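You operate a simulated robot arm through the tools that you are given. There is no shell and no other tool.

You are at the controls of a simulated robot arm. One attempt, no reset.

JOB
Set the sealer by the chart for its bag's film, then fold and seal it.
Fine: switch on, let it reach its heat; one press of the jaw; draw the green bar back after.

Only the result counts: the job must be done as asked and must still hold three seconds after the hand-in. Knocking over, shifting, dropping, spilling or breaking anything else fails it. Lids that push on must go on centred and level and be pressed home; caps that screw on are set level and turned clockwise until they are tight. Flat cloth is picked up by pressing the open fingertips on it (5 to 10 N) and closing them slowly along it; thin cloth reads only 2 to 8 mm in the jaws.

ROBOT AND FRAMES
A 7-joint arm with a two-finger gripper, hanging from a carriage that runs on a rail from [-2281, 9] to [599, -2] (x, y) and turns from -347 to 341 degrees about z. Base frame: it is fixed where the carriage stands at the start and does not move with it; the origin is on the floor, on the carriage's upright axis, x ahead of it, y to its left, z up. Lengths are in mm, angles in degrees, forces in N, time in s.
With the tool pointing down near the work surface it reaches from about 100 to 460 mm from the robot's upright axis, wherever it stands. Its first joint turns from -166.0 to 166.0 degrees. Places, roughly: bag [1750, -250, 1000]; white switch [200, -100, 900]. Payload 1.37 kg.
The TCP is the grasp point between the finger pads, 16 mm short of the fingertips. In the tool frame z runs along the fingers and y along their closing line. Largest opening 92 mm; the body of the gripper starts 74 mm behind the TCP.
Orientation is that of the tool frame in the base frame, as a unit quaternion [x, y, z, w]. With the fingers straight down and closing along the base's y, the tool's x points along the base's -x, its y along +y and its z along -z.

CONTROLS
- The arm moves only by the tool apply_moves. Its argument "rows" is one flat list of numbers, 7 for each row, row after row: the shift along the base's x, y, z in mm, then the turn, a rotation vector about the base's x, y, z in degrees, then the opening, from 0 (shut) to 1 (fully open). In form: [tx, ty, tz, rx, ry, rz, jaw, tx, ty, tz, rx, ry, rz, jaw, ...]. A call has 1 to 20 rows; each row shifts and turns the commanded pose from where the row before left it. Rows are played at 5 a second. More than 50 mm and 8.6 degrees between two rows, or a gripper value outside its range, and nothing of the call is played. A pose out of reach is approached as far as the arm can. The call stops where the force on the tool passes 50 N (or 10 N more than at its start, if that is more) or the arm is blocked; 0.2 s more then pass. The fingers move at their own pace and stop on an object; they squeeze with about 26 N. The grip force told is the motor's: it shows also when the fingers shut on nothing. Time passes only in rows, and 0.2 s behind the last, so rows that do not move let the fingers close. It gives the time, the measured TCP pose, the force on the tool (base axes), the opening and the grip force at its end, in the units of the frame above (readings bear some noise), with the torque about the TCP (base axes, N m) and any sound that the robot's microphone picked up.
- Cameras (640 x 400 px; columns grow to the right, rows downward): "scene" is now at [256.4, 9.8, 1706.9]; the picture's right is [-0.17, -0.99, 0.00], its down [-0.92, 0.15, -0.36] and it looks along [0.36, -0.06, -0.93] (base axes); focal length 248 px, centre (320, 200). "wrist" rides on the gripper at [71, 19, -111] in the tool frame; the picture's right is [-0.26, 0.97, 0.00], its down [-0.78, -0.21, -0.59] and it looks along [-0.57, -0.15, 0.81] (tool axes); focal length 280 px, centre (320, 200). There is no depth. A picture from a camera that has moved, and an enlarged one, comes with that camera's place and axes in the base frame and with its lens. The place of the scene camera against the robot may be out by one fixed shift of up to 25 mm in any direction.
- capture(camera): a new picture of that camera. It takes no simulated time.
- lift_body(by): slides the trunk up (or, below 0, down) by that many mm; the arm and the scene camera ride with it, the base frame stays. It gives what a move gives, with no picture.
- roll_base(legs): drives the robot by 1 to 6 legs, each [ahead, left, turn to the left] in mm, mm and degrees, along the robot's own axes; the way and the turn of a leg run together, so that a leg with both is an arc; at most 1500 mm and 180 degrees a leg. The arm and the cameras ride along, it lands a little off, and it stops where it bumps. It keeps to its track: a leg is cut to what the track allows. It gives what a move gives.
- aim_head(pan, tilt): turns the head with the scene camera to pan (to the left, within 155 degrees either way) and tilt (down, from -29 to 69), counted from straight ahead of the robot. It gives what a move gives.
- inspect(camera, box): a new picture of the part [left, top, right, bottom] of that camera's present view, enlarged. It takes no simulated time.
- finish_job(): hands the job in; it is judged then, once.

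Places have to be worked out from the pictures, the camera data and where the tool is seen. Open the gripper and draw the arm clear of the work before you hand the job in, unless the task says otherwise.

The tools are called after "Emit:" as a command line: name --argument value ..., lists and objects as JSON in quotes. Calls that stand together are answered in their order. apply_moves: Moves the arm, as the interface text tells. Its arguments: {"type":"object","properties":{"rows":{"type":"array"}},"required":["rows"]} The other tools are called the same way: lift_body (by) slides the trunk up or down; roll_base (legs) drives the base; aim_head (pan, tilt) turns the head that bears the scene camera; capture (camera) takes a picture; inspect (camera, box) takes an enlarged picture of a part of a camera's view; finish_job () hands the job in.

At the start:

```text
t: 0.0
position: [299.1, 10.8, 1000.3]
tool_rot: [0.0, 1.0, 0.0, 0.0]
contact_force: [-0.3, -0.3, -0.5]
moment: [0.0, 0.02, -0.02]
grip_width: 91.6
gripper_force: 0.1
trunk travel left (down, up): [-525.0, 135.0]
robot x, y, heading: [3.2, 0.1, 0.1]
head pan, tilt: [-9.5, 68.8]
```

scene: 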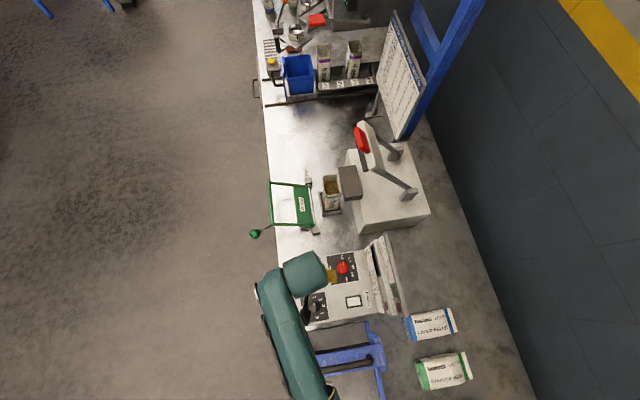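
wrist: 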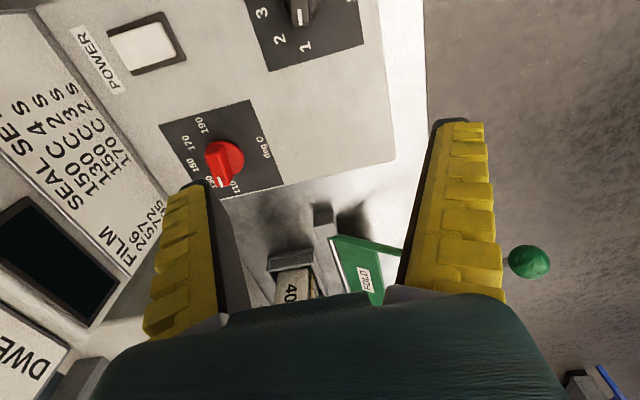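

I'll start by looking closely at the control panel, the chart and the bag in both views.

Emit:
inspect --camera "wrist" --box '[0, 0, 400, 250]'

Emit:
inspect --camera "scene" --box '[240, 120, 480, 270]'

Emit:
inspect --camera "scene" --box '[290, 220, 490, 400]'

Emit:
inspect --camera "scene" --box '[240, 0, 440, 125]'

```text
1.60 times, centred on (200, 125) of wrist
camera zoom: at [227.6, 27.9, 1110.4], right [0.26, 0.97, 0.0], down [0.78, -0.21, 0.59], along [0.57, -0.15, -0.81], focal length 449 px, centre (512, 320)
```

zoom: 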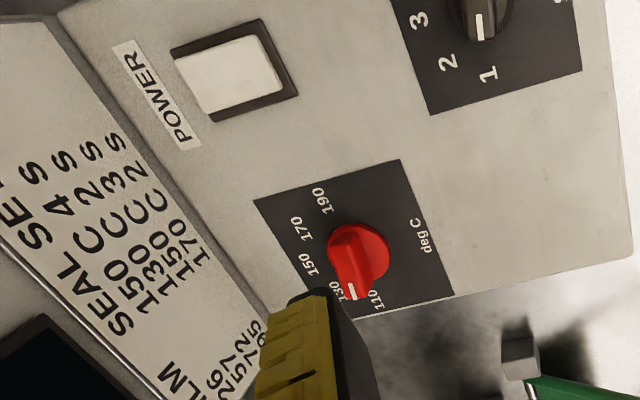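

```text
2.67 times, centred on (360, 195) of scene
camera zoom: at [256.4, 9.8, 1706.9], right [-0.17, -0.99, 0.0], down [-0.92, 0.15, -0.36], along [0.36, -0.06, -0.93], focal length 662 px, centre (213, 213)
```

zoom: 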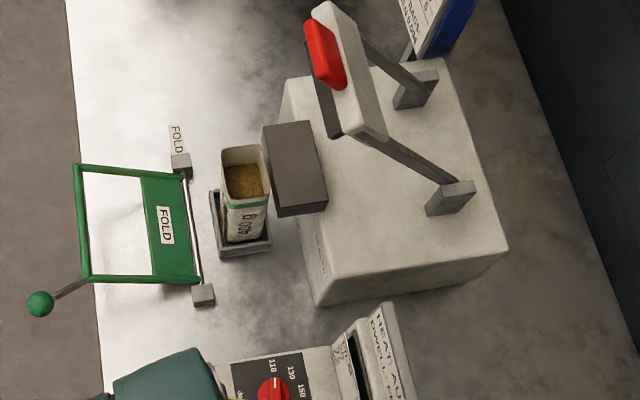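

```text
2.22 times, centred on (390, 310) of scene
camera zoom: at [256.4, 9.8, 1706.9], right [-0.17, -0.99, 0.0], down [-0.92, 0.15, -0.36], along [0.36, -0.06, -0.93], focal length 552 px, centre (164, -44)
```

zoom: 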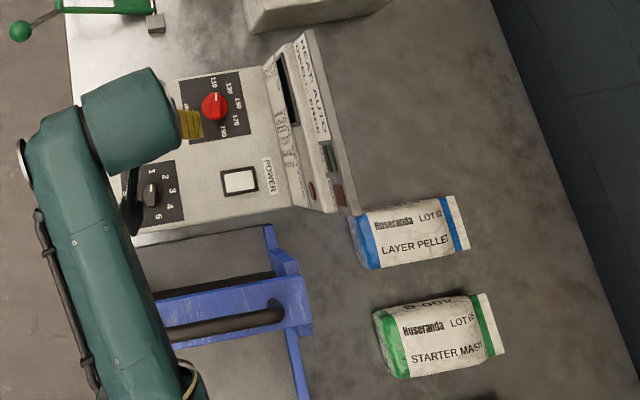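

```text
3.20 times, centred on (340, 62) of scene
camera zoom: at [256.4, 9.8, 1706.9], right [-0.17, -0.99, 0.0], down [-0.92, 0.15, -0.36], along [0.36, -0.06, -0.93], focal length 794 px, centre (256, 640)
```

zoom: 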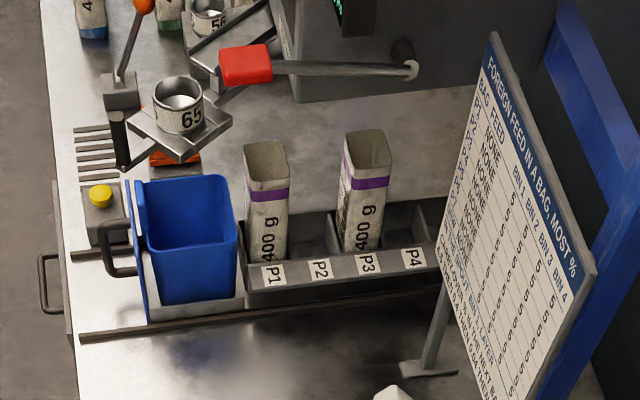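

The sealer's bag seems to stand near [560, -80], while the job text names a bag near [1750, -250]. I'll aim the head forward to see what is further along the bench.

Emit:
aim_head --pan -9.5 --tilt 25

Emit:
capture --camera "scene"

```text
t: 1.1
position: [298.8, 9.5, 1001.0]
tool_rot: [0.0, 1.0, 0.0, 0.0]
contact_force: [0.7, 0.5, 0.2]
moment: [0.02, -0.02, 0.0]
grip_width: 91.9
gripper_force: 0.1
trunk travel left (down, up): [-525.0, 135.0]
robot x, y, heading: [-4.1, 1.0, 0.1]
head pan, tilt: [-9.5, 25.0]
```

```text
taken
camera scene: at [292.2, 3.8, 1766.3], right [-0.17, -0.99, 0.0], down [-0.42, 0.07, -0.91], along [0.89, -0.15, -0.42], focal length 248 px, centre (320, 200)
```

scene: 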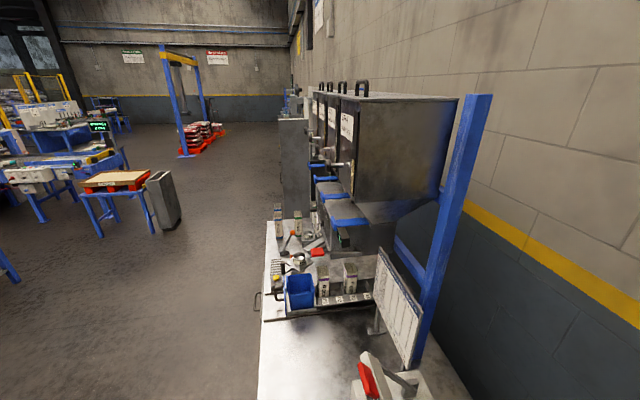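

There are more bags further along, out of the rail's reach. I'll zoom in on those and the board, then look the other way along the rail.

Emit:
inspect --camera "scene" --box '[250, 160, 410, 310]'

Emit:
inspect --camera "scene" --box '[260, 190, 340, 250]'

Emit:
inspect --camera "scene" --box '[340, 240, 440, 400]'

```text
2.67 times, centred on (330, 235) of scene
camera zoom: at [292.2, 3.8, 1766.3], right [-0.17, -0.99, 0.0], down [-0.42, 0.07, -0.91], along [0.89, -0.15, -0.42], focal length 662 px, centre (293, 107)
```

zoom: 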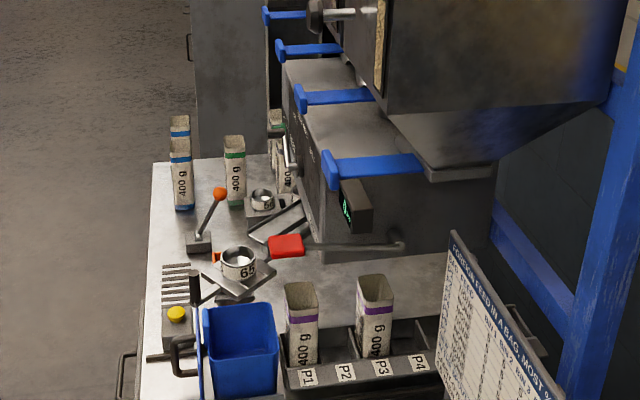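

```text
6.67 times, centred on (300, 220) of scene
camera zoom: at [292.2, 3.8, 1766.3], right [-0.17, -0.99, 0.0], down [-0.42, 0.07, -0.91], along [0.89, -0.15, -0.42], focal length 1654 px, centre (453, 67)
```

zoom: 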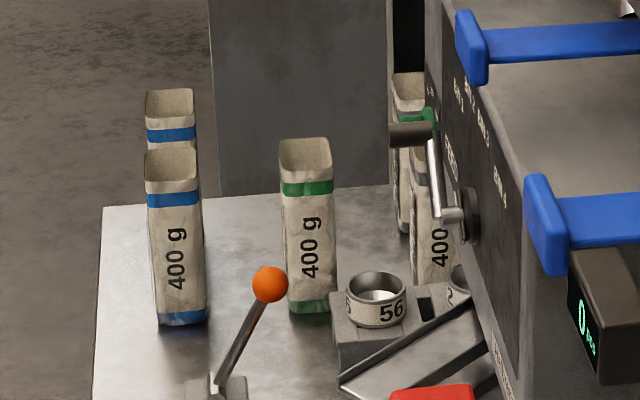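

```text
2.50 times, centred on (390, 320) of scene
camera zoom: at [292.2, 3.8, 1766.3], right [-0.17, -0.99, 0.0], down [-0.42, 0.07, -0.91], along [0.89, -0.15, -0.42], focal length 620 px, centre (145, -100)
```

zoom: 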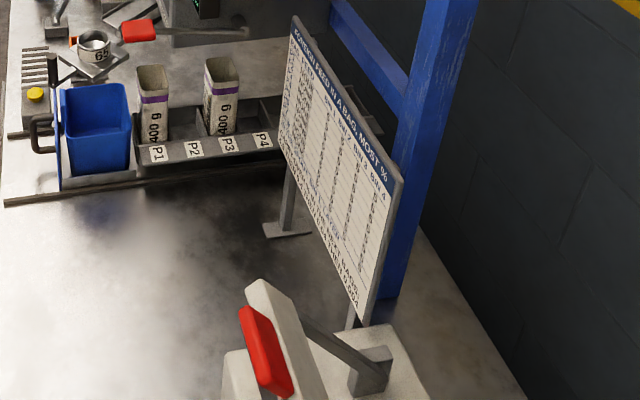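

Next I'll look down at the sealer again, reading the chart on the control box and the bag's label at high zoom.

Emit:
aim_head --pan -15 --tilt 60

Emit:
capture --camera "scene"

Emit:
inspect --camera "scene" --box '[240, 200, 360, 300]'

Emit:
inspect --camera "scene" --box '[300, 280, 420, 400]'

```text
t: 2.1
position: [299.0, 9.7, 999.6]
tool_rot: [-0.001, 1.0, 0.0, -0.001]
contact_force: [-0.7, -0.2, -0.2]
moment: [0.02, 0.05, 0.02]
grip_width: 91.9
gripper_force: 0.1
trunk travel left (down, up): [-525.0, 135.0]
robot x, y, heading: [-1.3, 2.0, 0.1]
head pan, tilt: [-15.0, 60.0]
```

```text
taken
camera scene: at [265.7, 1.7, 1716.4], right [-0.26, -0.97, 0.0], down [-0.84, 0.22, -0.5], along [0.48, -0.13, -0.87], focal length 248 px, centre (320, 200)
```

scene: 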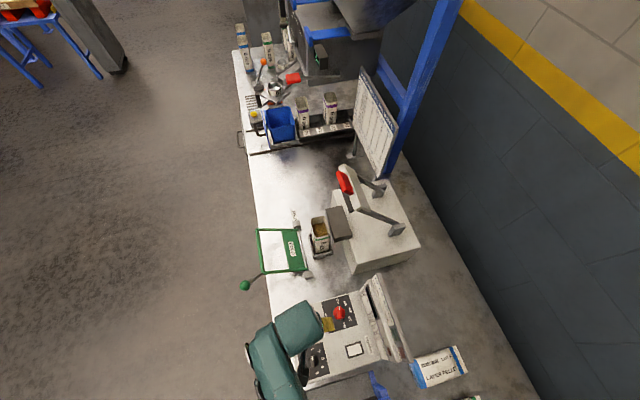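

```text
4.00 times, centred on (300, 250) of scene
camera zoom: at [265.7, 1.7, 1716.4], right [-0.26, -0.97, 0.0], down [-0.84, 0.22, -0.5], along [0.48, -0.13, -0.87], focal length 993 px, centre (400, 0)
```

zoom: 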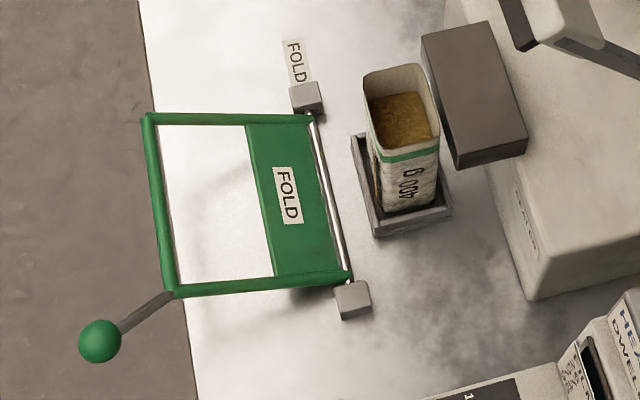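

```text
3.33 times, centred on (360, 340) of scene
camera zoom: at [265.7, 1.7, 1716.4], right [-0.26, -0.97, 0.0], down [-0.84, 0.22, -0.5], along [0.48, -0.13, -0.87], focal length 827 px, centre (187, -267)
```

zoom: 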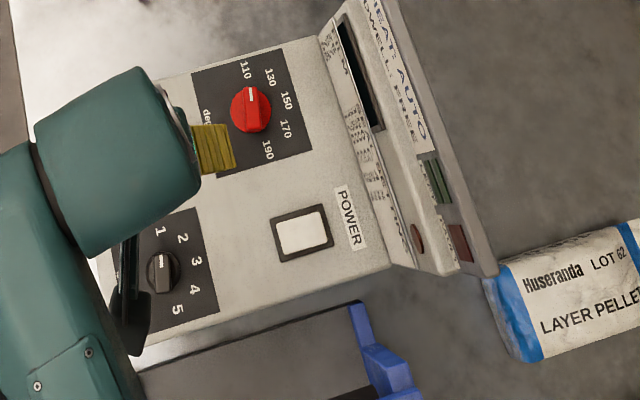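

The chart panel stands at about y = -130 to -180, z = 930 to 1020, facing the aisle. I'll turn the tool 90° clockwise and raise it so that the wrist camera looks at the chart head-on.

Emit:
apply_moves --rows '[0, -5, 6, 0, 0, -8.2, 1, 0, -5, 6, 0, 0, -8.2, 1, 0, -5, 6, 0, 0, -8.2, 1, 0, -5, 6, 0, 0, -8.2, 1, 0, -5, 6, 0, 0, -8.2, 1, 0, -5, 6, 0, 0, -8.2, 1, 0, -5, 6, 0, 0, -8.2, 1, 0, -5, 6, 0, 0, -8.2, 1, 0, -5, 6, 0, 0, -8.2, 1, 0, -5, 6, 0, 0, -8.2, 1, 0, -5, 6, 0, 0, -8, 1]'

Emit:
capture --camera "wrist"

```text
t: 4.5
position: [297.9, -45.4, 1066.5]
tool_rot: [0.708, 0.706, 0.0, 0.001]
contact_force: [0.3, 0.1, 0.4]
moment: [-0.01, -0.02, 0.0]
grip_width: 91.6
gripper_force: 0.0
trunk travel left (down, up): [-525.0, 135.0]
robot x, y, heading: [-3.7, -0.7, -0.1]
head pan, tilt: [-15.0, 60.0]
```

```text
taken
camera wrist: at [317.6, 24.9, 1176.1], right [0.96, -0.26, 0.0], down [-0.21, -0.78, 0.59], along [-0.16, -0.57, -0.81], focal length 280 px, centre (320, 200)
```

wrist: 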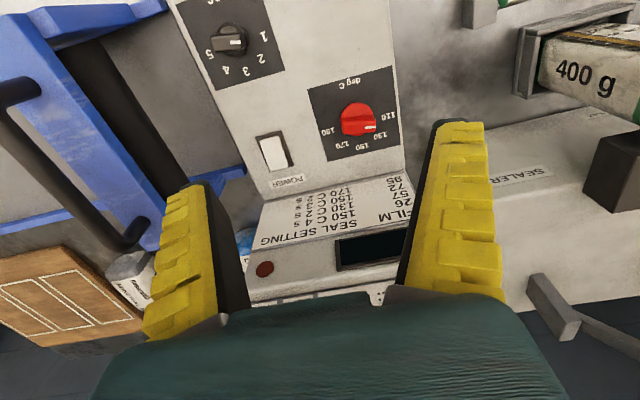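

Now the chart faces the camera (upside down). I'll enlarge it and the bag.

Emit:
inspect --camera "wrist" --box '[230, 160, 430, 310]'

Emit:
inspect --camera "wrist" --box '[500, 0, 640, 120]'

Emit:
inspect --camera "wrist" --box '[180, 0, 420, 180]'

```text
2.67 times, centred on (330, 235) of wrist
camera zoom: at [317.6, 24.9, 1176.1], right [0.96, -0.26, 0.0], down [-0.21, -0.78, 0.59], along [-0.16, -0.57, -0.81], focal length 748 px, centre (293, 107)
```

zoom: 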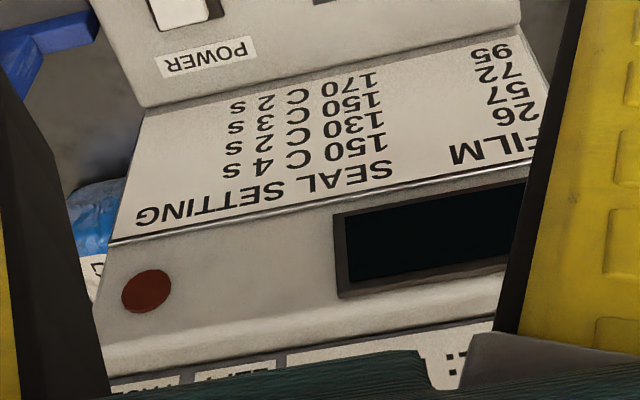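

```text
3.33 times, centred on (570, 60) of wrist
camera zoom: at [317.6, 24.9, 1176.1], right [0.96, -0.26, 0.0], down [-0.21, -0.78, 0.59], along [-0.16, -0.57, -0.81], focal length 935 px, centre (-513, 667)
```

zoom: 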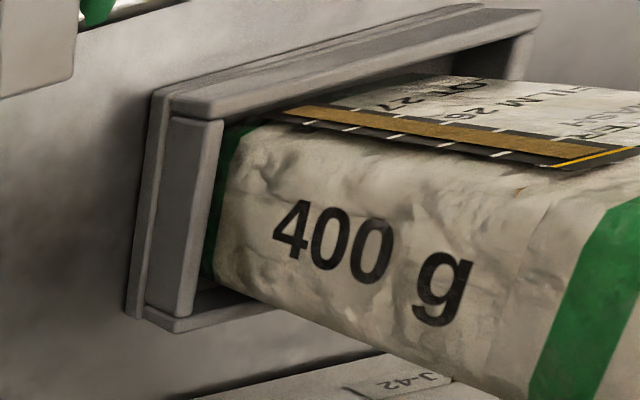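

```text
2.22 times, centred on (300, 90) of wrist
camera zoom: at [317.6, 24.9, 1176.1], right [0.96, -0.26, 0.0], down [-0.21, -0.78, 0.59], along [-0.16, -0.57, -0.81], focal length 623 px, centre (364, 444)
```

zoom: 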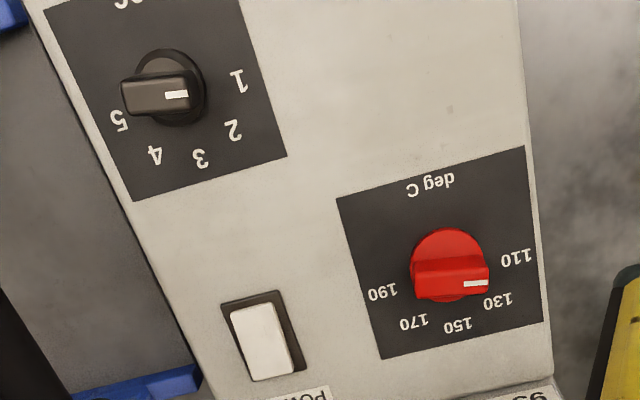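

The chart reads: film 26 → 150 C 4 s, 57 → 130 C 2 s, 72 → 150 C 3 s, 95 → 170 C 2 s. The bag's aisle face seems to say "FILM 26"; I'll move the arm out over the aisle side, drive ahead and check the label up close.

Emit:
apply_moves --rows '[0, 35, 0, 0, 0, 0, 1, 0, 35, 0, 0, 0, 0, 1, 0, 35, 0, 0, 0, 0, 1, 0, 35, 0, 0, 0, 0, 1]'

Emit:
roll_base --legs '[[270, 0, 0]]'

Emit:
capture --camera "wrist"

Emit:
capture --camera "scene"

```text
t: 5.5
position: [300.2, 94.0, 1066.2]
tool_rot: [0.707, 0.707, 0.0, 0.0]
contact_force: [-0.3, 0.3, 0.3]
moment: [0.05, -0.03, -0.01]
grip_width: 91.9
gripper_force: 0.0
trunk travel left (down, up): [-525.0, 135.0]
robot x, y, heading: [1.5, 0.8, -0.0]
head pan, tilt: [-15.0, 60.0]
```

```text
t: 7.4
position: [565.8, 93.3, 1065.7]
tool_rot: [0.708, 0.706, 0.0, 0.0]
contact_force: [-0.4, -0.2, 0.2]
moment: [-0.03, 0.0, -0.03]
grip_width: 91.9
gripper_force: 0.1
trunk travel left (down, up): [-525.0, 135.0]
robot x, y, heading: [268.7, -0.4, 0.2]
head pan, tilt: [-15.0, 60.0]
```

```text
taken
camera wrist: at [586.5, 162.9, 1176.0], right [0.96, -0.27, 0.0], down [-0.21, -0.78, 0.59], along [-0.16, -0.57, -0.81], focal length 280 px, centre (320, 200)
```

wrist: 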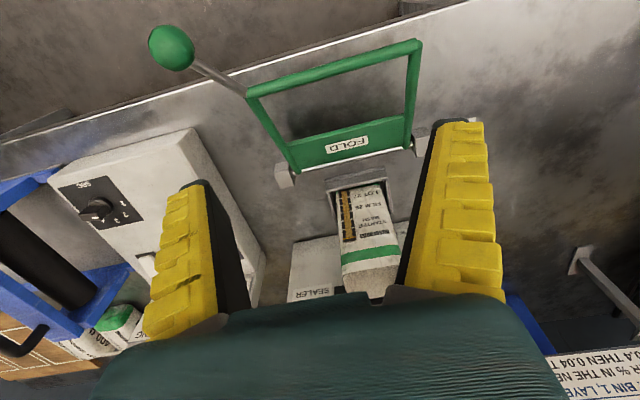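

```text
taken
camera scene: at [533.1, -0.2, 1716.3], right [-0.26, -0.96, 0.0], down [-0.84, 0.23, -0.5], along [0.48, -0.13, -0.87], focal length 248 px, centre (320, 200)
```

scene: 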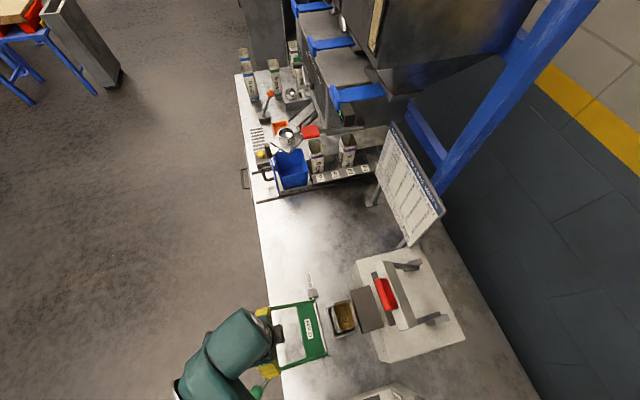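

Emit:
inspect --camera "wrist" --box '[320, 165, 420, 265]'

Emit:
inspect --camera "scene" --box '[240, 230, 480, 400]'

Emit:
inspect --camera "scene" --box '[370, 120, 450, 250]'

```text
4.00 times, centred on (370, 215) of wrist
camera zoom: at [586.5, 162.9, 1176.0], right [0.96, -0.27, 0.0], down [-0.21, -0.78, 0.59], along [-0.16, -0.57, -0.81], focal length 1122 px, centre (120, 140)
```

zoom: 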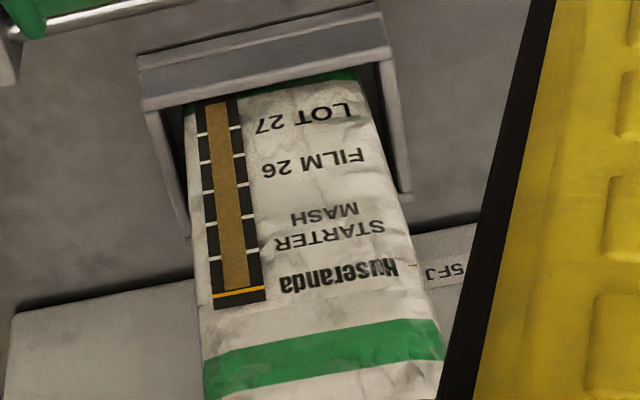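

```text
2.35 times, centred on (360, 315) of scene
camera zoom: at [533.1, -0.2, 1716.3], right [-0.26, -0.96, 0.0], down [-0.84, 0.23, -0.5], along [0.48, -0.13, -0.87], focal length 584 px, centre (226, -71)
```

zoom: 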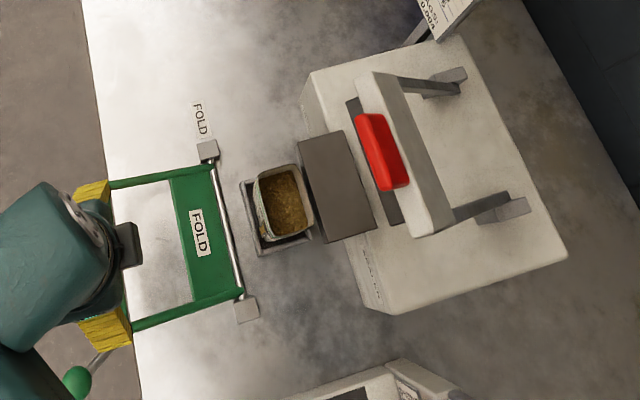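

```text
3.08 times, centred on (410, 185) of scene
camera zoom: at [533.1, -0.2, 1716.3], right [-0.26, -0.96, 0.0], down [-0.84, 0.23, -0.5], along [0.48, -0.13, -0.87], focal length 764 px, centre (43, 246)
```

zoom: 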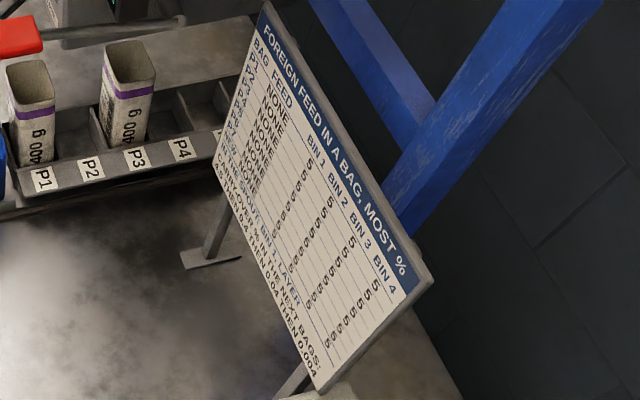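

The bag's film is clearly 26, so the settings are 150 C and 4 s. Now I'll read the labels and lamps on top of the control panel.

Emit:
aim_head --pan -140 --tilt 66

Emit:
capture --camera "scene"

```text
t: 9.5
position: [567.7, 92.3, 1066.4]
tool_rot: [0.709, 0.706, -0.001, 0.0]
contact_force: [-1.4, 0.0, 0.7]
moment: [0.0, -0.05, -0.03]
grip_width: 91.9
gripper_force: 0.0
trunk travel left (down, up): [-525.0, 135.0]
robot x, y, heading: [267.5, -0.9, -0.2]
head pan, tilt: [-140.0, 66.0]
```

```text
taken
camera scene: at [423.2, -20.8, 1709.7], right [-0.64, 0.77, 0.0], down [0.7, 0.59, -0.41], along [-0.31, -0.26, -0.91], focal length 248 px, centre (320, 200)
```

scene: 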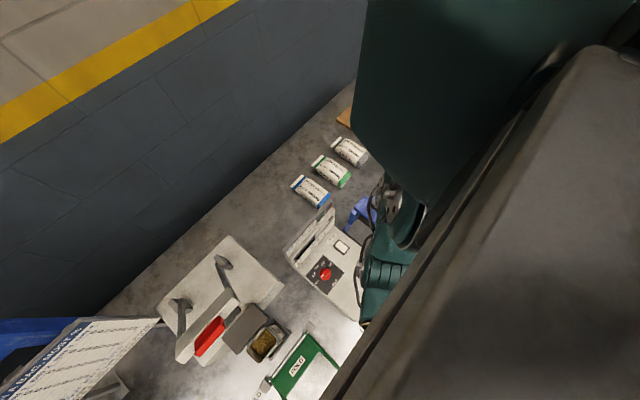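

Emit:
inspect --camera "scene" --box '[270, 200, 370, 310]'

Emit:
inspect --camera "scene" --box '[150, 225, 350, 400]'

```text
3.64 times, centred on (320, 255) of scene
camera zoom: at [423.2, -20.8, 1709.7], right [-0.64, 0.77, 0.0], down [0.7, 0.59, -0.41], along [-0.31, -0.26, -0.91], focal length 902 px, centre (320, 0)
```

zoom: 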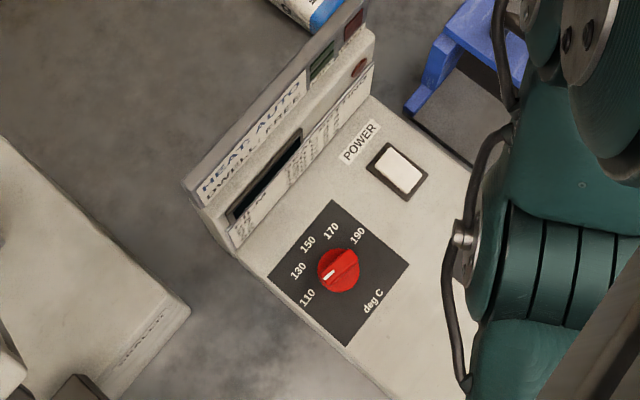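

```text
2.29 times, centred on (250, 312) of scene
camera zoom: at [423.2, -20.8, 1709.7], right [-0.64, 0.77, 0.0], down [0.7, 0.59, -0.41], along [-0.31, -0.26, -0.91], focal length 567 px, centre (480, -57)
```

zoom: 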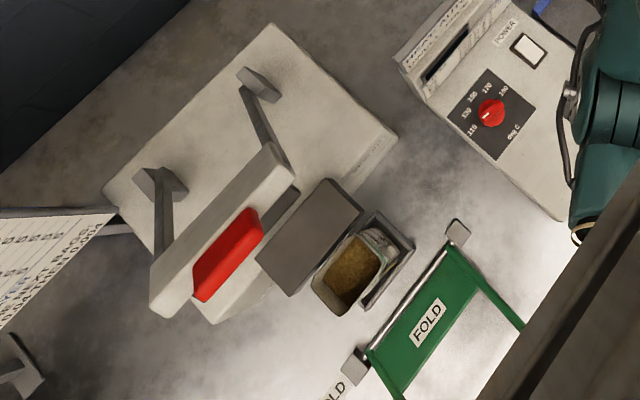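

I can partly read "HEAT AUTO / DWELL ..." on the panel's top label. I'll drive back to the control box and read it with the head above it.

Emit:
roll_base --legs '[[-268, 0, 0]]'

Emit:
aim_head --pan -40 --tilt 66

Emit:
capture --camera "scene"

```text
t: 11.3
position: [304.8, 94.9, 1065.6]
tool_rot: [0.708, 0.707, 0.0, 0.0]
contact_force: [-0.2, -0.6, 0.4]
moment: [-0.04, -0.01, 0.02]
grip_width: 92.0
gripper_force: 0.2
trunk travel left (down, up): [-525.0, 135.0]
robot x, y, heading: [3.1, 1.0, -0.1]
head pan, tilt: [-140.0, 66.0]
```

```text
t: 13.1
position: [305.4, 93.4, 1065.5]
tool_rot: [0.709, 0.706, 0.0, 0.0]
contact_force: [-0.4, 1.2, -0.5]
moment: [0.01, -0.02, 0.01]
grip_width: 92.1
gripper_force: 0.0
trunk travel left (down, up): [-525.0, 135.0]
robot x, y, heading: [6.9, -1.9, -0.0]
head pan, tilt: [-40.0, 66.0]
```

```text
taken
camera scene: at [252.9, -19.7, 1709.7], right [-0.64, -0.76, 0.0], down [-0.7, 0.59, -0.41], along [0.31, -0.26, -0.91], focal length 248 px, centre (320, 200)
```

scene: 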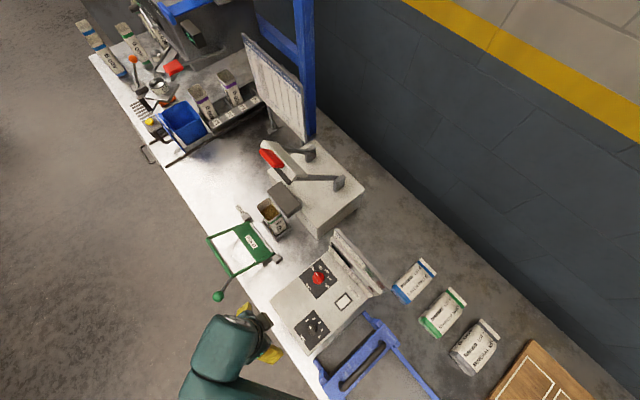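

Emit:
inspect --camera "scene" --box '[320, 220, 400, 310]'

Emit:
inspect --camera "scene" --box '[270, 240, 370, 360]'

Emit:
inspect --camera "scene" --box '[200, 125, 380, 305]'

Emit:
capture --camera "wrist"

```text
4.44 times, centred on (360, 265) of scene
camera zoom: at [252.9, -19.7, 1709.7], right [-0.64, -0.76, 0.0], down [-0.7, 0.59, -0.41], along [0.31, -0.26, -0.91], focal length 1103 px, centre (142, -89)
```

zoom: 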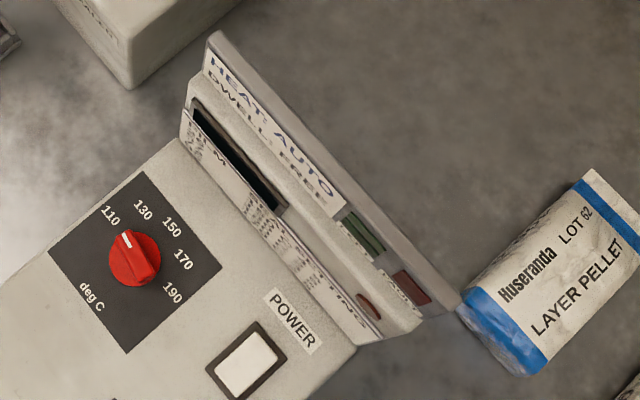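

```text
3.33 times, centred on (320, 300) of scene
camera zoom: at [252.9, -19.7, 1709.7], right [-0.64, -0.76, 0.0], down [-0.7, 0.59, -0.41], along [0.31, -0.26, -0.91], focal length 827 px, centre (320, -133)
```

zoom: 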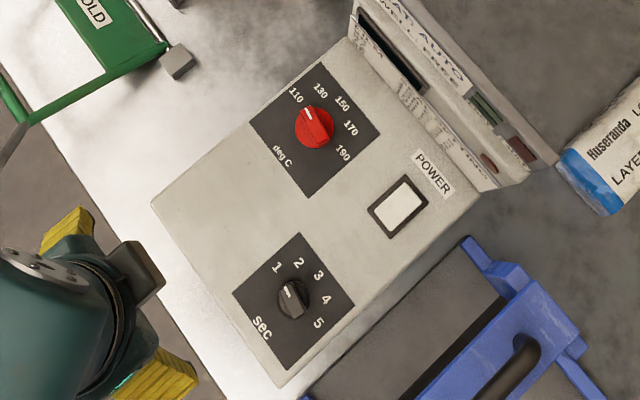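

```text
2.22 times, centred on (290, 215) of scene
camera zoom: at [252.9, -19.7, 1709.7], right [-0.64, -0.76, 0.0], down [-0.7, 0.59, -0.41], along [0.31, -0.26, -0.91], focal length 552 px, centre (387, 167)
```

zoom: 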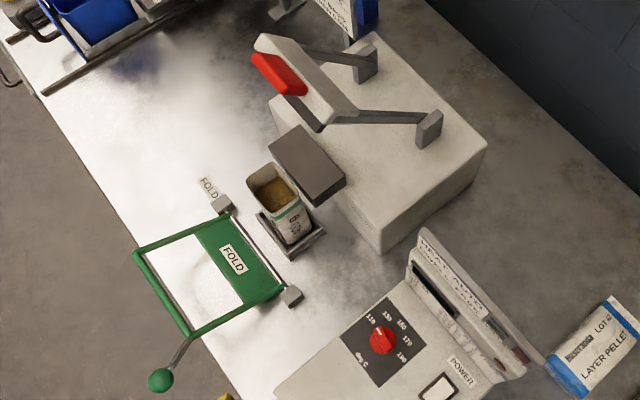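

```text
taken
camera wrist: at [325.0, 164.4, 1176.2], right [0.96, -0.26, 0.0], down [-0.21, -0.78, 0.59], along [-0.16, -0.57, -0.81], focal length 280 px, centre (320, 200)
```

wrist: 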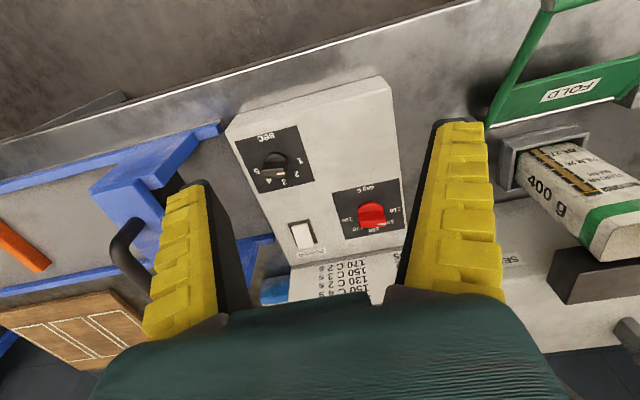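

The label reads "HEAT: AUTO / DWELL: FREE", so I'll have to hold the jaw for the dwell myself. I'll zoom this wrist view to triangulate the knobs and switch against the earlier one.

Emit:
inspect --camera "wrist" --box '[220, 70, 420, 270]'

```text
2.00 times, centred on (320, 170) of wrist
camera zoom: at [325.0, 164.4, 1176.2], right [0.96, -0.26, 0.0], down [-0.21, -0.78, 0.59], along [-0.16, -0.57, -0.81], focal length 561 px, centre (320, 260)
```

zoom: 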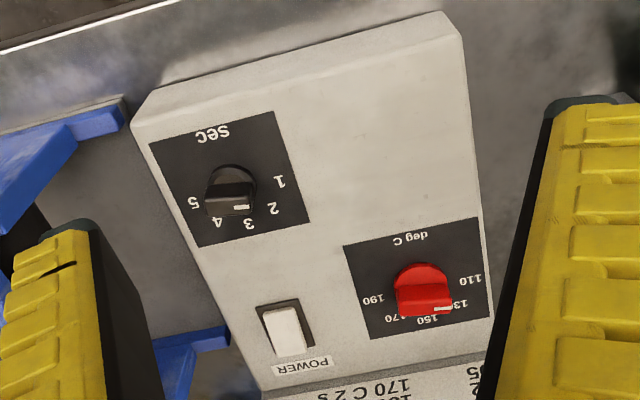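

From two wrist views I get a horizontal box top at z≈859. The heat knob is at about [329, -97], bar top z≈888, pointer near -12° (110), with 150 at -90°. The dwell knob is at about [226, 13], pointer at 1, with 4 at -130°. I'll move above the heat knob with the fingers set across its bar.

Emit:
apply_moves --rows '[2, -18, -5, 0, 0, 8, 0.5, 2, -18, -5, 0, 0, 8, 0.5, 2, -18, -5, 0, 0, 8, 0.5, 2, -18, -5, 0, 0, 8, 0.5, 2, -18, -5, 0, 0, 8, 0.5, 2, -18, -5, 0, 0, 8, 0.5, 3, -20, -5, 0, 0, 8, 0.5, 3, -20, -5, 0, 0, 8, 0.5, 3, -20, -5, 0, 0, 8, 0.5, 3, -22, -5, 0, 0, 8, 0.5]'

Emit:
capture --camera "wrist"

Emit:
inspect --camera "scene" --box '[270, 220, 400, 350]'

```text
t: 15.3
position: [329.9, -96.1, 1017.4]
tool_rot: [0.087, 0.996, 0.0, -0.001]
contact_force: [-0.3, 0.1, 0.4]
moment: [-0.01, 0.01, 0.0]
grip_width: 49.1
gripper_force: 2.3
trunk travel left (down, up): [-525.0, 135.0]
robot x, y, heading: [4.0, 1.5, -0.0]
head pan, tilt: [-40.0, 66.0]
```

```text
taken
camera wrist: at [263.0, -65.3, 1126.5], right [0.43, 0.9, 0.0], down [0.73, -0.34, 0.59], along [0.53, -0.25, -0.81], focal length 280 px, centre (320, 200)
```

wrist: 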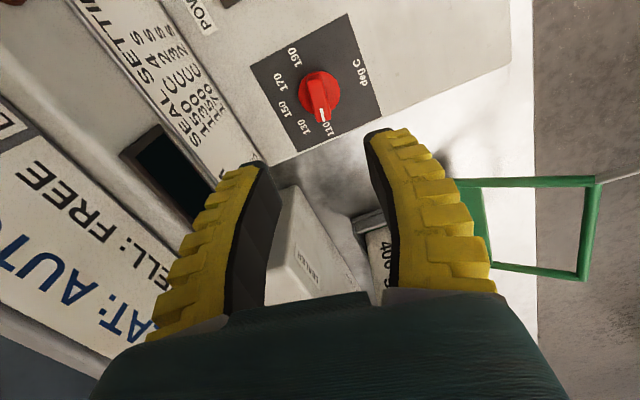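

```text
3.08 times, centred on (335, 285) of scene
camera zoom: at [252.9, -19.6, 1709.7], right [-0.64, -0.76, 0.0], down [-0.7, 0.59, -0.41], along [0.31, -0.26, -0.91], focal length 764 px, centre (274, -62)
```

zoom: 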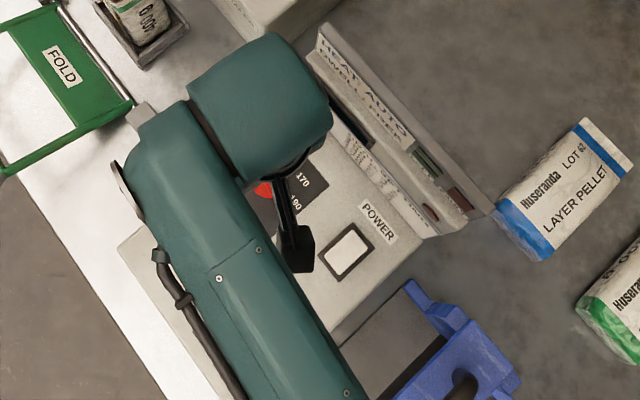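

The tool axis lines up with the knob's bar in the wrist view. I'll zoom in on the knob shape before coming down.

Emit:
inspect --camera "wrist" --box '[240, 10, 400, 170]'

Emit:
apply_moves --rows '[0, 0, -20, 0, 0, 0, 0.5, 0, 0, -20, 0, 0, 0, 0.5, 0, 0, -20, 0, 0, 0, 0.5, 0, 0, -20, 0, 0, 0, 0.5, 0, 0, -15, 0, 0, 0, 0.5, 0, 0, -10, 0, 0, 0, 0.5]'

Emit:
capture --camera "wrist"

```text
2.50 times, centred on (320, 90) of wrist
camera zoom: at [263.0, -65.3, 1126.5], right [0.43, 0.9, 0.0], down [0.73, -0.34, 0.59], along [0.53, -0.25, -0.81], focal length 701 px, centre (320, 475)
```

zoom: 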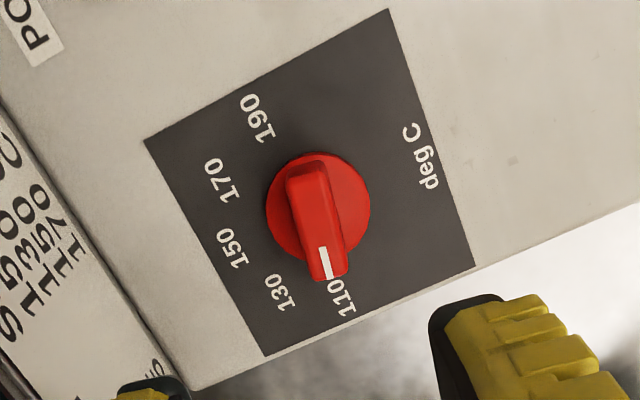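

```text
t: 16.7
position: [330.7, -96.4, 910.2]
tool_rot: [0.087, 0.996, -0.001, 0.001]
contact_force: [-1.2, 0.0, -0.4]
moment: [-0.02, 0.0, -0.02]
grip_width: 49.4
gripper_force: 1.9
trunk travel left (down, up): [-525.0, 135.0]
robot x, y, heading: [8.6, -0.4, -0.0]
head pan, tilt: [-40.0, 66.0]
```

```text
taken
camera wrist: at [263.2, -65.3, 1020.2], right [0.43, 0.9, 0.0], down [0.73, -0.35, 0.59], along [0.53, -0.25, -0.81], focal length 280 px, centre (320, 200)
```

wrist: 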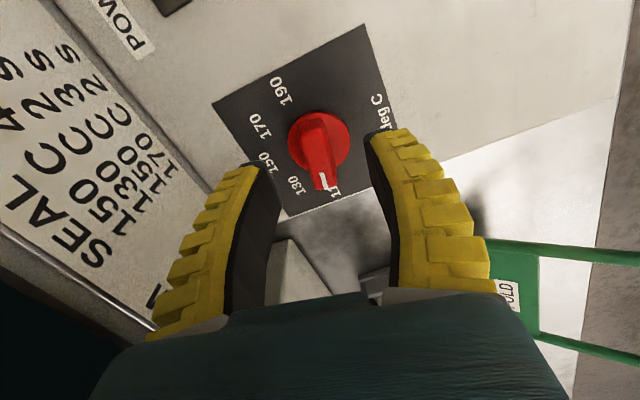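

The bar sits centred between the fingers. I'll go down so that the tips pass about 11 mm below the bar's top and then close.

Emit:
apply_moves --rows '[0, 0, -9, 0, 0, 0, 0.5, 0, 0, -8, 0, 0, 0, 0.5, 0, 0, 0, 0, 0, 0, 0.25, 0, 0, 0, 0, 0, 0.1, 0, 0, 0, 0, 0, 0.1, 0, 0, 0, 0, 0, 0.1]'

Emit:
capture --camera "wrist"

```text
refused: rows must hold 7 numbers for each row
```

```text
taken
camera wrist: at [263.2, -65.3, 1020.2], right [0.43, 0.9, 0.0], down [0.73, -0.35, 0.59], along [0.53, -0.25, -0.81], focal length 280 px, centre (320, 200)
```

wrist: 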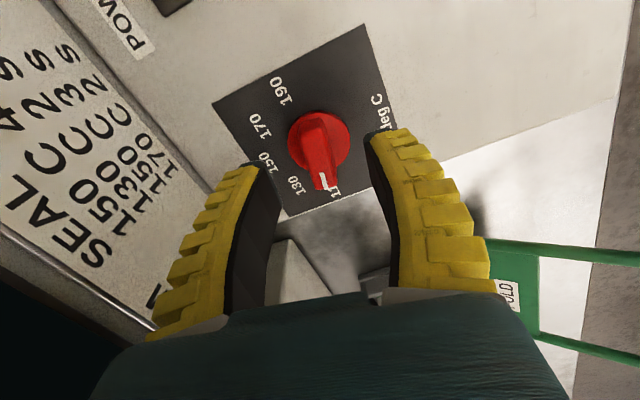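

The call was refused for a miscounted row; nothing moved. I'll send it again with correct rows.

Emit:
apply_moves --rows '[0, 0, -9, 0, 0, 0, 0.5, 0, 0, -8, 0, 0, 0, 0.5, 0, 0, 0, 0, 0, 0, 0.25, 0, 0, 0, 0, 0, 0, 0.1, 0, 0, 0, 0, 0, 0, 0.1, 0, 0, 0, 0, 0, 0, 0.1]'

Emit:
capture --camera "wrist"

```text
t: 18.1
position: [330.1, -95.8, 894.1]
tool_rot: [0.088, 0.996, 0.0, -0.001]
contact_force: [-0.1, -1.7, -0.4]
moment: [0.01, -0.04, -0.01]
grip_width: 14.6
gripper_force: 3.9
trunk travel left (down, up): [-525.0, 135.0]
robot x, y, heading: [4.9, 2.2, -0.2]
head pan, tilt: [-40.0, 66.0]
```

```text
taken
camera wrist: at [263.2, -65.1, 1004.1], right [0.43, 0.9, 0.0], down [0.73, -0.35, 0.59], along [0.53, -0.25, -0.81], focal length 280 px, centre (320, 200)
```

wrist: 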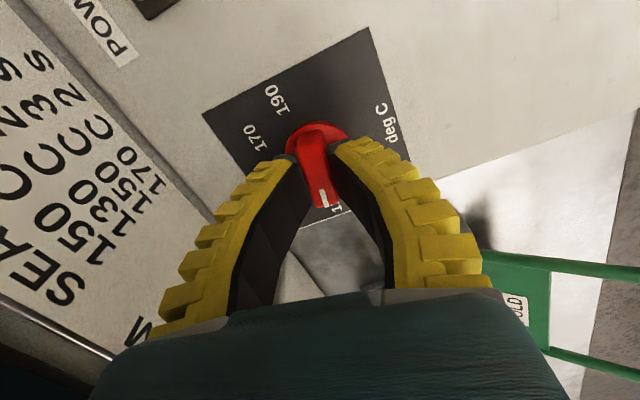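

The fingers hold the bar (14.6 mm) with the pointer at about -10° (110). I'll close firmly and turn clockwise by 80° to bring the pointer to 150.

Emit:
apply_moves --rows '[0, 0, 0, 0, 0, 0, 0, 0, 0, 0, 0, 0, 0, 0, 0, 0, 0, 0, 0, -8, 0, 0, 0, 0, 0, 0, -8, 0, 0, 0, 0, 0, 0, -8, 0, 0, 0, 0, 0, 0, -8, 0, 0, 0, 0, 0, 0, -8, 0]'

Emit:
capture --camera "wrist"

```text
t: 19.7
position: [329.9, -97.9, 893.4]
tool_rot: [0.425, 0.905, -0.001, 0.0]
contact_force: [-5.5, -4.0, 14.4]
moment: [0.0, 0.11, -0.01]
grip_width: 9.6
gripper_force: 28.4
trunk travel left (down, up): [-525.0, 135.0]
robot x, y, heading: [6.0, -0.1, -0.0]
head pan, tilt: [-40.0, 66.0]
```

```text
taken
camera wrist: at [298.6, -30.8, 1004.4], right [0.91, 0.42, 0.0], down [0.34, -0.73, 0.59], along [0.24, -0.54, -0.81], focal length 280 px, centre (320, 200)
```

wrist: 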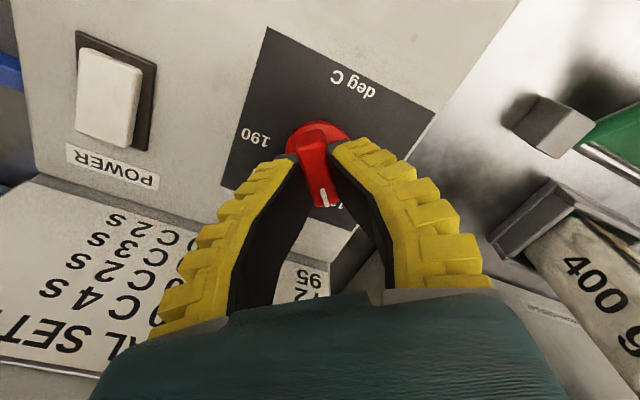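

The knob follows the tool (now about -50°, 130). I'll continue for the remaining 40°.

Emit:
apply_moves --rows '[0, 0, 0, 0, 0, -8, 0, 0, 0, 0, 0, 0, -8, 0, 0, 0, 0, 0, 0, -8, 0, 0, 0, 0, 0, 0, -8, 0, 0, 0, 0, 0, 0, -7.8, 0, 0, 0, 0, 0, 0, 0, 0]'

Emit:
inspect --camera "wrist" --box '[220, 40, 420, 240]'

```text
t: 21.1
position: [328.3, -97.8, 893.6]
tool_rot: [0.707, 0.707, -0.001, 0.0]
contact_force: [-8.7, -8.0, 14.6]
moment: [-0.09, 0.07, -0.01]
grip_width: 9.9
gripper_force: 28.3
trunk travel left (down, up): [-525.0, 135.0]
robot x, y, heading: [5.5, -0.7, -0.1]
head pan, tilt: [-40.0, 66.0]
```

```text
2.00 times, centred on (320, 140) of wrist
camera zoom: at [347.6, -27.1, 1004.1], right [0.96, -0.26, 0.0], down [-0.21, -0.78, 0.59], along [-0.16, -0.57, -0.81], focal length 561 px, centre (320, 320)
```

zoom: 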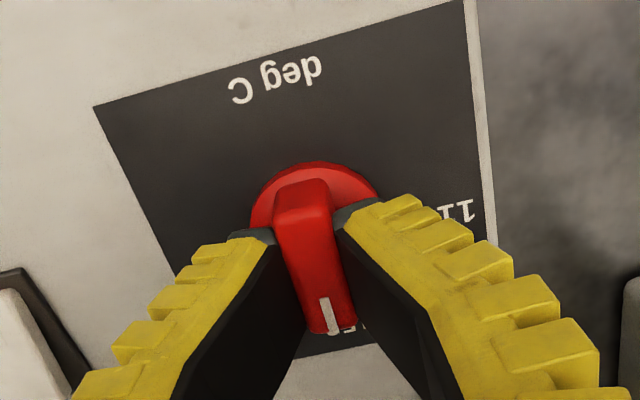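

The pointer now faces straight back toward 150. I'll release, rise and check the setting.

Emit:
apply_moves --rows '[0, 0, 0, 0, 0, 0, 0.15, 0, 0, 0, 0, 0, 0, 0.4, 0, 0, 0, 0, 0, 0, 0.4, 0, 0, 20, 0, 0, 0, 0.4, 0, 0, 30, 0, 0, 0, 0.4, 0, 10, 40, 0, 0, 0, 0.4]'

Emit:
inspect --camera "wrist" --box '[220, 0, 420, 200]'

```text
t: 22.5
position: [329.5, -85.7, 984.4]
tool_rot: [0.706, 0.708, 0.0, 0.0]
contact_force: [-0.2, 0.5, 0.3]
moment: [-0.01, -0.03, 0.02]
grip_width: 40.1
gripper_force: 2.7
trunk travel left (down, up): [-525.0, 135.0]
robot x, y, heading: [9.1, -2.3, -0.3]
head pan, tilt: [-40.0, 66.0]
```

```text
2.00 times, centred on (320, 100) of wrist
camera zoom: at [348.3, -15.2, 1094.0], right [0.97, -0.26, 0.0], down [-0.21, -0.78, 0.59], along [-0.15, -0.57, -0.81], focal length 561 px, centre (320, 400)
```

zoom: 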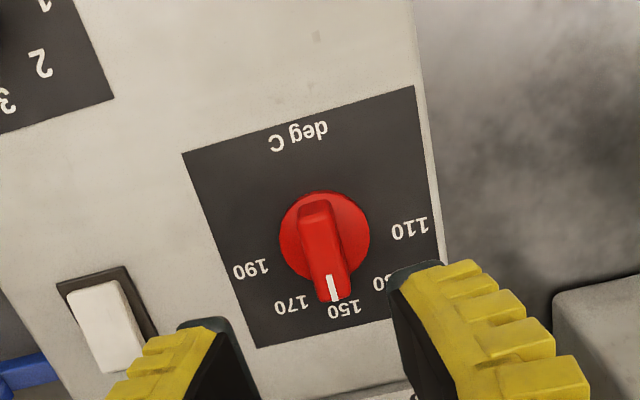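

The heat pointer reads 150. Now I'll move over the dwell knob with the fingers set across its bar.

Emit:
apply_moves --rows '[-10.3, 9.8, 0, 0, 0, 8, 0.5, -10.3, 9.8, 0, 0, 0, 8, 0.5, -10.3, 9.8, 0, 0, 0, 8, 0.5, -10.3, 9.8, 0, 0, 0, 8, 0.5, -10.3, 9.8, 0, 0, 0, 8, 0.5, -10.3, 9.8, 0, 0, 0, 8, 0.5, -10.3, 9.8, 0, 0, 0, 8, 0.5, -10.3, 9.8, 0, 0, 0, 8, 0.5, -10.3, 9.8, 0, 0, 0, 8, 0.5, -10.3, 9.8, 0, 0, 0, 8, 0.5]'

Emit:
capture --camera "wrist"

```text
t: 24.7
position: [226.6, 12.6, 983.5]
tool_rot: [0.085, 0.996, 0.0, 0.0]
contact_force: [-0.7, 0.0, -0.2]
moment: [-0.01, 0.03, -0.02]
grip_width: 49.3
gripper_force: 2.0
trunk travel left (down, up): [-525.0, 135.0]
robot x, y, heading: [8.9, 0.3, -0.1]
head pan, tilt: [-40.0, 66.0]
```

```text
taken
camera wrist: at [159.3, 42.6, 1093.8], right [0.42, 0.91, 0.0], down [0.73, -0.34, 0.59], along [0.53, -0.25, -0.81], focal length 280 px, centre (320, 200)
```

wrist: 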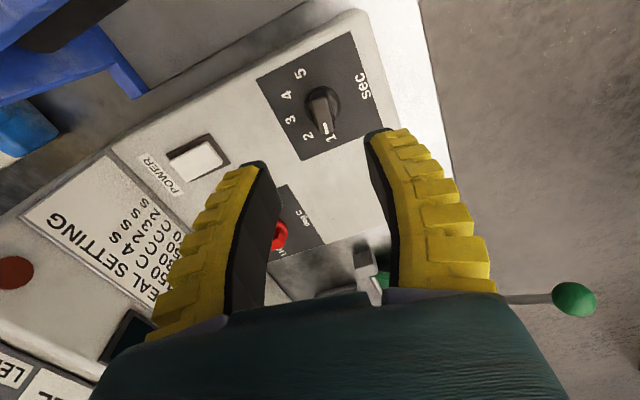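

The tool axis falls on the dwell knob's bar. I'll descend to TCP z≈893 and grip it.

Emit:
apply_moves --rows '[0, 0, -20, 0, 0, 0, 0.5, 0, 0, -20, 0, 0, 0, 0.5, 0, 0, -20, 0, 0, 0, 0.5, 0, 0, -15, 0, 0, 0, 0.5, 0, 0, -8, 0, 0, 0, 0.5, 0, 0, -7, 0, 0, 0, 0.5, 0, 0, 0, 0, 0, 0, 0.2, 0, 0, 0, 0, 0, 0, 0.05, 0, 0, 0, 0, 0, 0, 0, 0, 0, 0, 0, 0, 0, 0, 0, 0, 0, 0, 0, 0, 0]'

Emit:
capture --camera "wrist"

```text
t: 27.1
position: [225.4, 14.0, 894.7]
tool_rot: [0.087, 0.996, 0.001, 0.002]
contact_force: [-3.0, 10.6, 11.4]
moment: [0.07, 0.01, -0.09]
grip_width: 8.0
gripper_force: 28.0
trunk travel left (down, up): [-525.0, 135.0]
robot x, y, heading: [4.5, -1.9, -0.5]
head pan, tilt: [-40.0, 66.0]
```

```text
taken
camera wrist: at [159.8, 44.2, 1005.1], right [0.42, 0.91, 0.0], down [0.73, -0.34, 0.59], along [0.53, -0.25, -0.81], focal length 280 px, centre (320, 200)
```

wrist: 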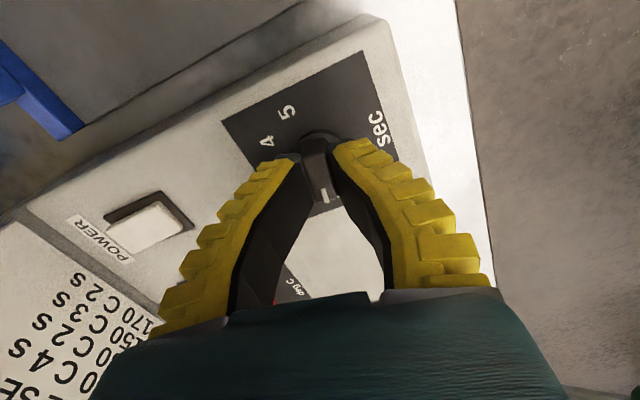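

The bar is gripped (8 mm). There's a small side force, so I'll shift 1 mm in +y and turn clockwise 120° in two stages, first 64°.

Emit:
apply_moves --rows '[0, 1, 0, 0, 0, -8, 0, 0, 0, 0, 0, 0, -8, 0, 0, 0, 0, 0, 0, -8, 0, 0, 0, 0, 0, 0, -8, 0, 0, 0, 0, 0, 0, -8, 0, 0, 0, 0, 0, 0, -8, 0, 0, 0, 0, 0, 0, -8, 0, 0, 0, 0, 0, 0, -8, 0]'

Emit:
capture --camera "wrist"

```text
t: 28.9
position: [225.9, 13.7, 893.5]
tool_rot: [0.602, 0.798, 0.001, -0.001]
contact_force: [-5.2, 4.0, 15.6]
moment: [0.32, 0.1, -0.01]
grip_width: 10.8
gripper_force: 28.0
trunk travel left (down, up): [-525.0, 135.0]
robot x, y, heading: [8.4, 1.6, 0.0]
head pan, tilt: [-40.0, 66.0]
```

```text
taken
camera wrist: at [225.4, 86.8, 1004.1], right [1.0, 0.01, 0.0], down [0.01, -0.81, 0.59], along [0.01, -0.59, -0.81], focal length 280 px, centre (320, 200)
```

wrist: 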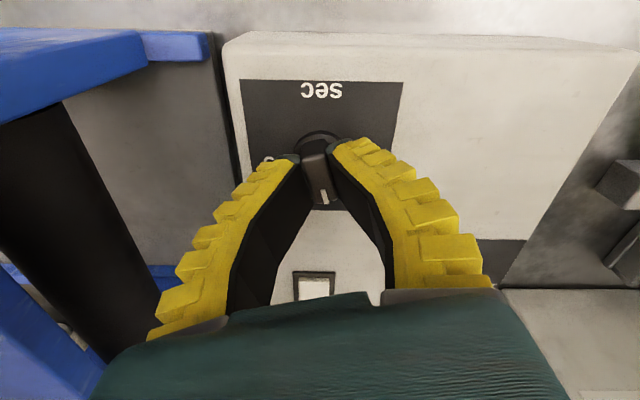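

The pointer is at about -74°. The last 56° bring it to 4.

Emit:
apply_moves --rows '[0, 0, 0, 0, 0, -8, 0, 0, 0, 0, 0, 0, -8, 0, 0, 0, 0, 0, 0, -8, 0, 0, 0, 0, 0, 0, -8, 0, 0, 0, 0, 0, 0, -8, 0, 0, 0, 0, 0, 0, -8, 0, 0, 0, 0, 0, 0, -8, 0, 0, 0, 0, 0, 0, 0, 0]'

Emit:
capture --camera "wrist"

```text
t: 30.7
position: [225.8, 13.9, 893.7]
tool_rot: [0.906, 0.423, 0.0, 0.0]
contact_force: [-5.0, 4.8, 13.9]
moment: [-0.02, 0.09, -0.01]
grip_width: 9.8
gripper_force: 27.9
trunk travel left (down, up): [-525.0, 135.0]
robot x, y, heading: [2.7, -0.6, -0.2]
head pan, tilt: [-40.0, 66.0]
```

```text
taken
camera wrist: at [286.6, 55.4, 1004.3], right [0.57, -0.82, 0.0], down [-0.66, -0.46, 0.59], along [-0.48, -0.34, -0.81], focal length 280 px, centre (320, 200)
```

wrist: 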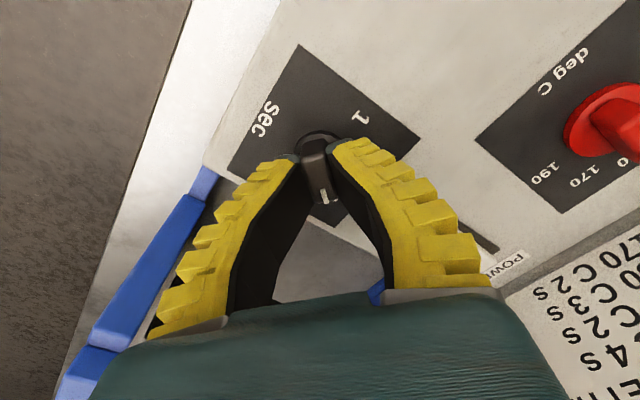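

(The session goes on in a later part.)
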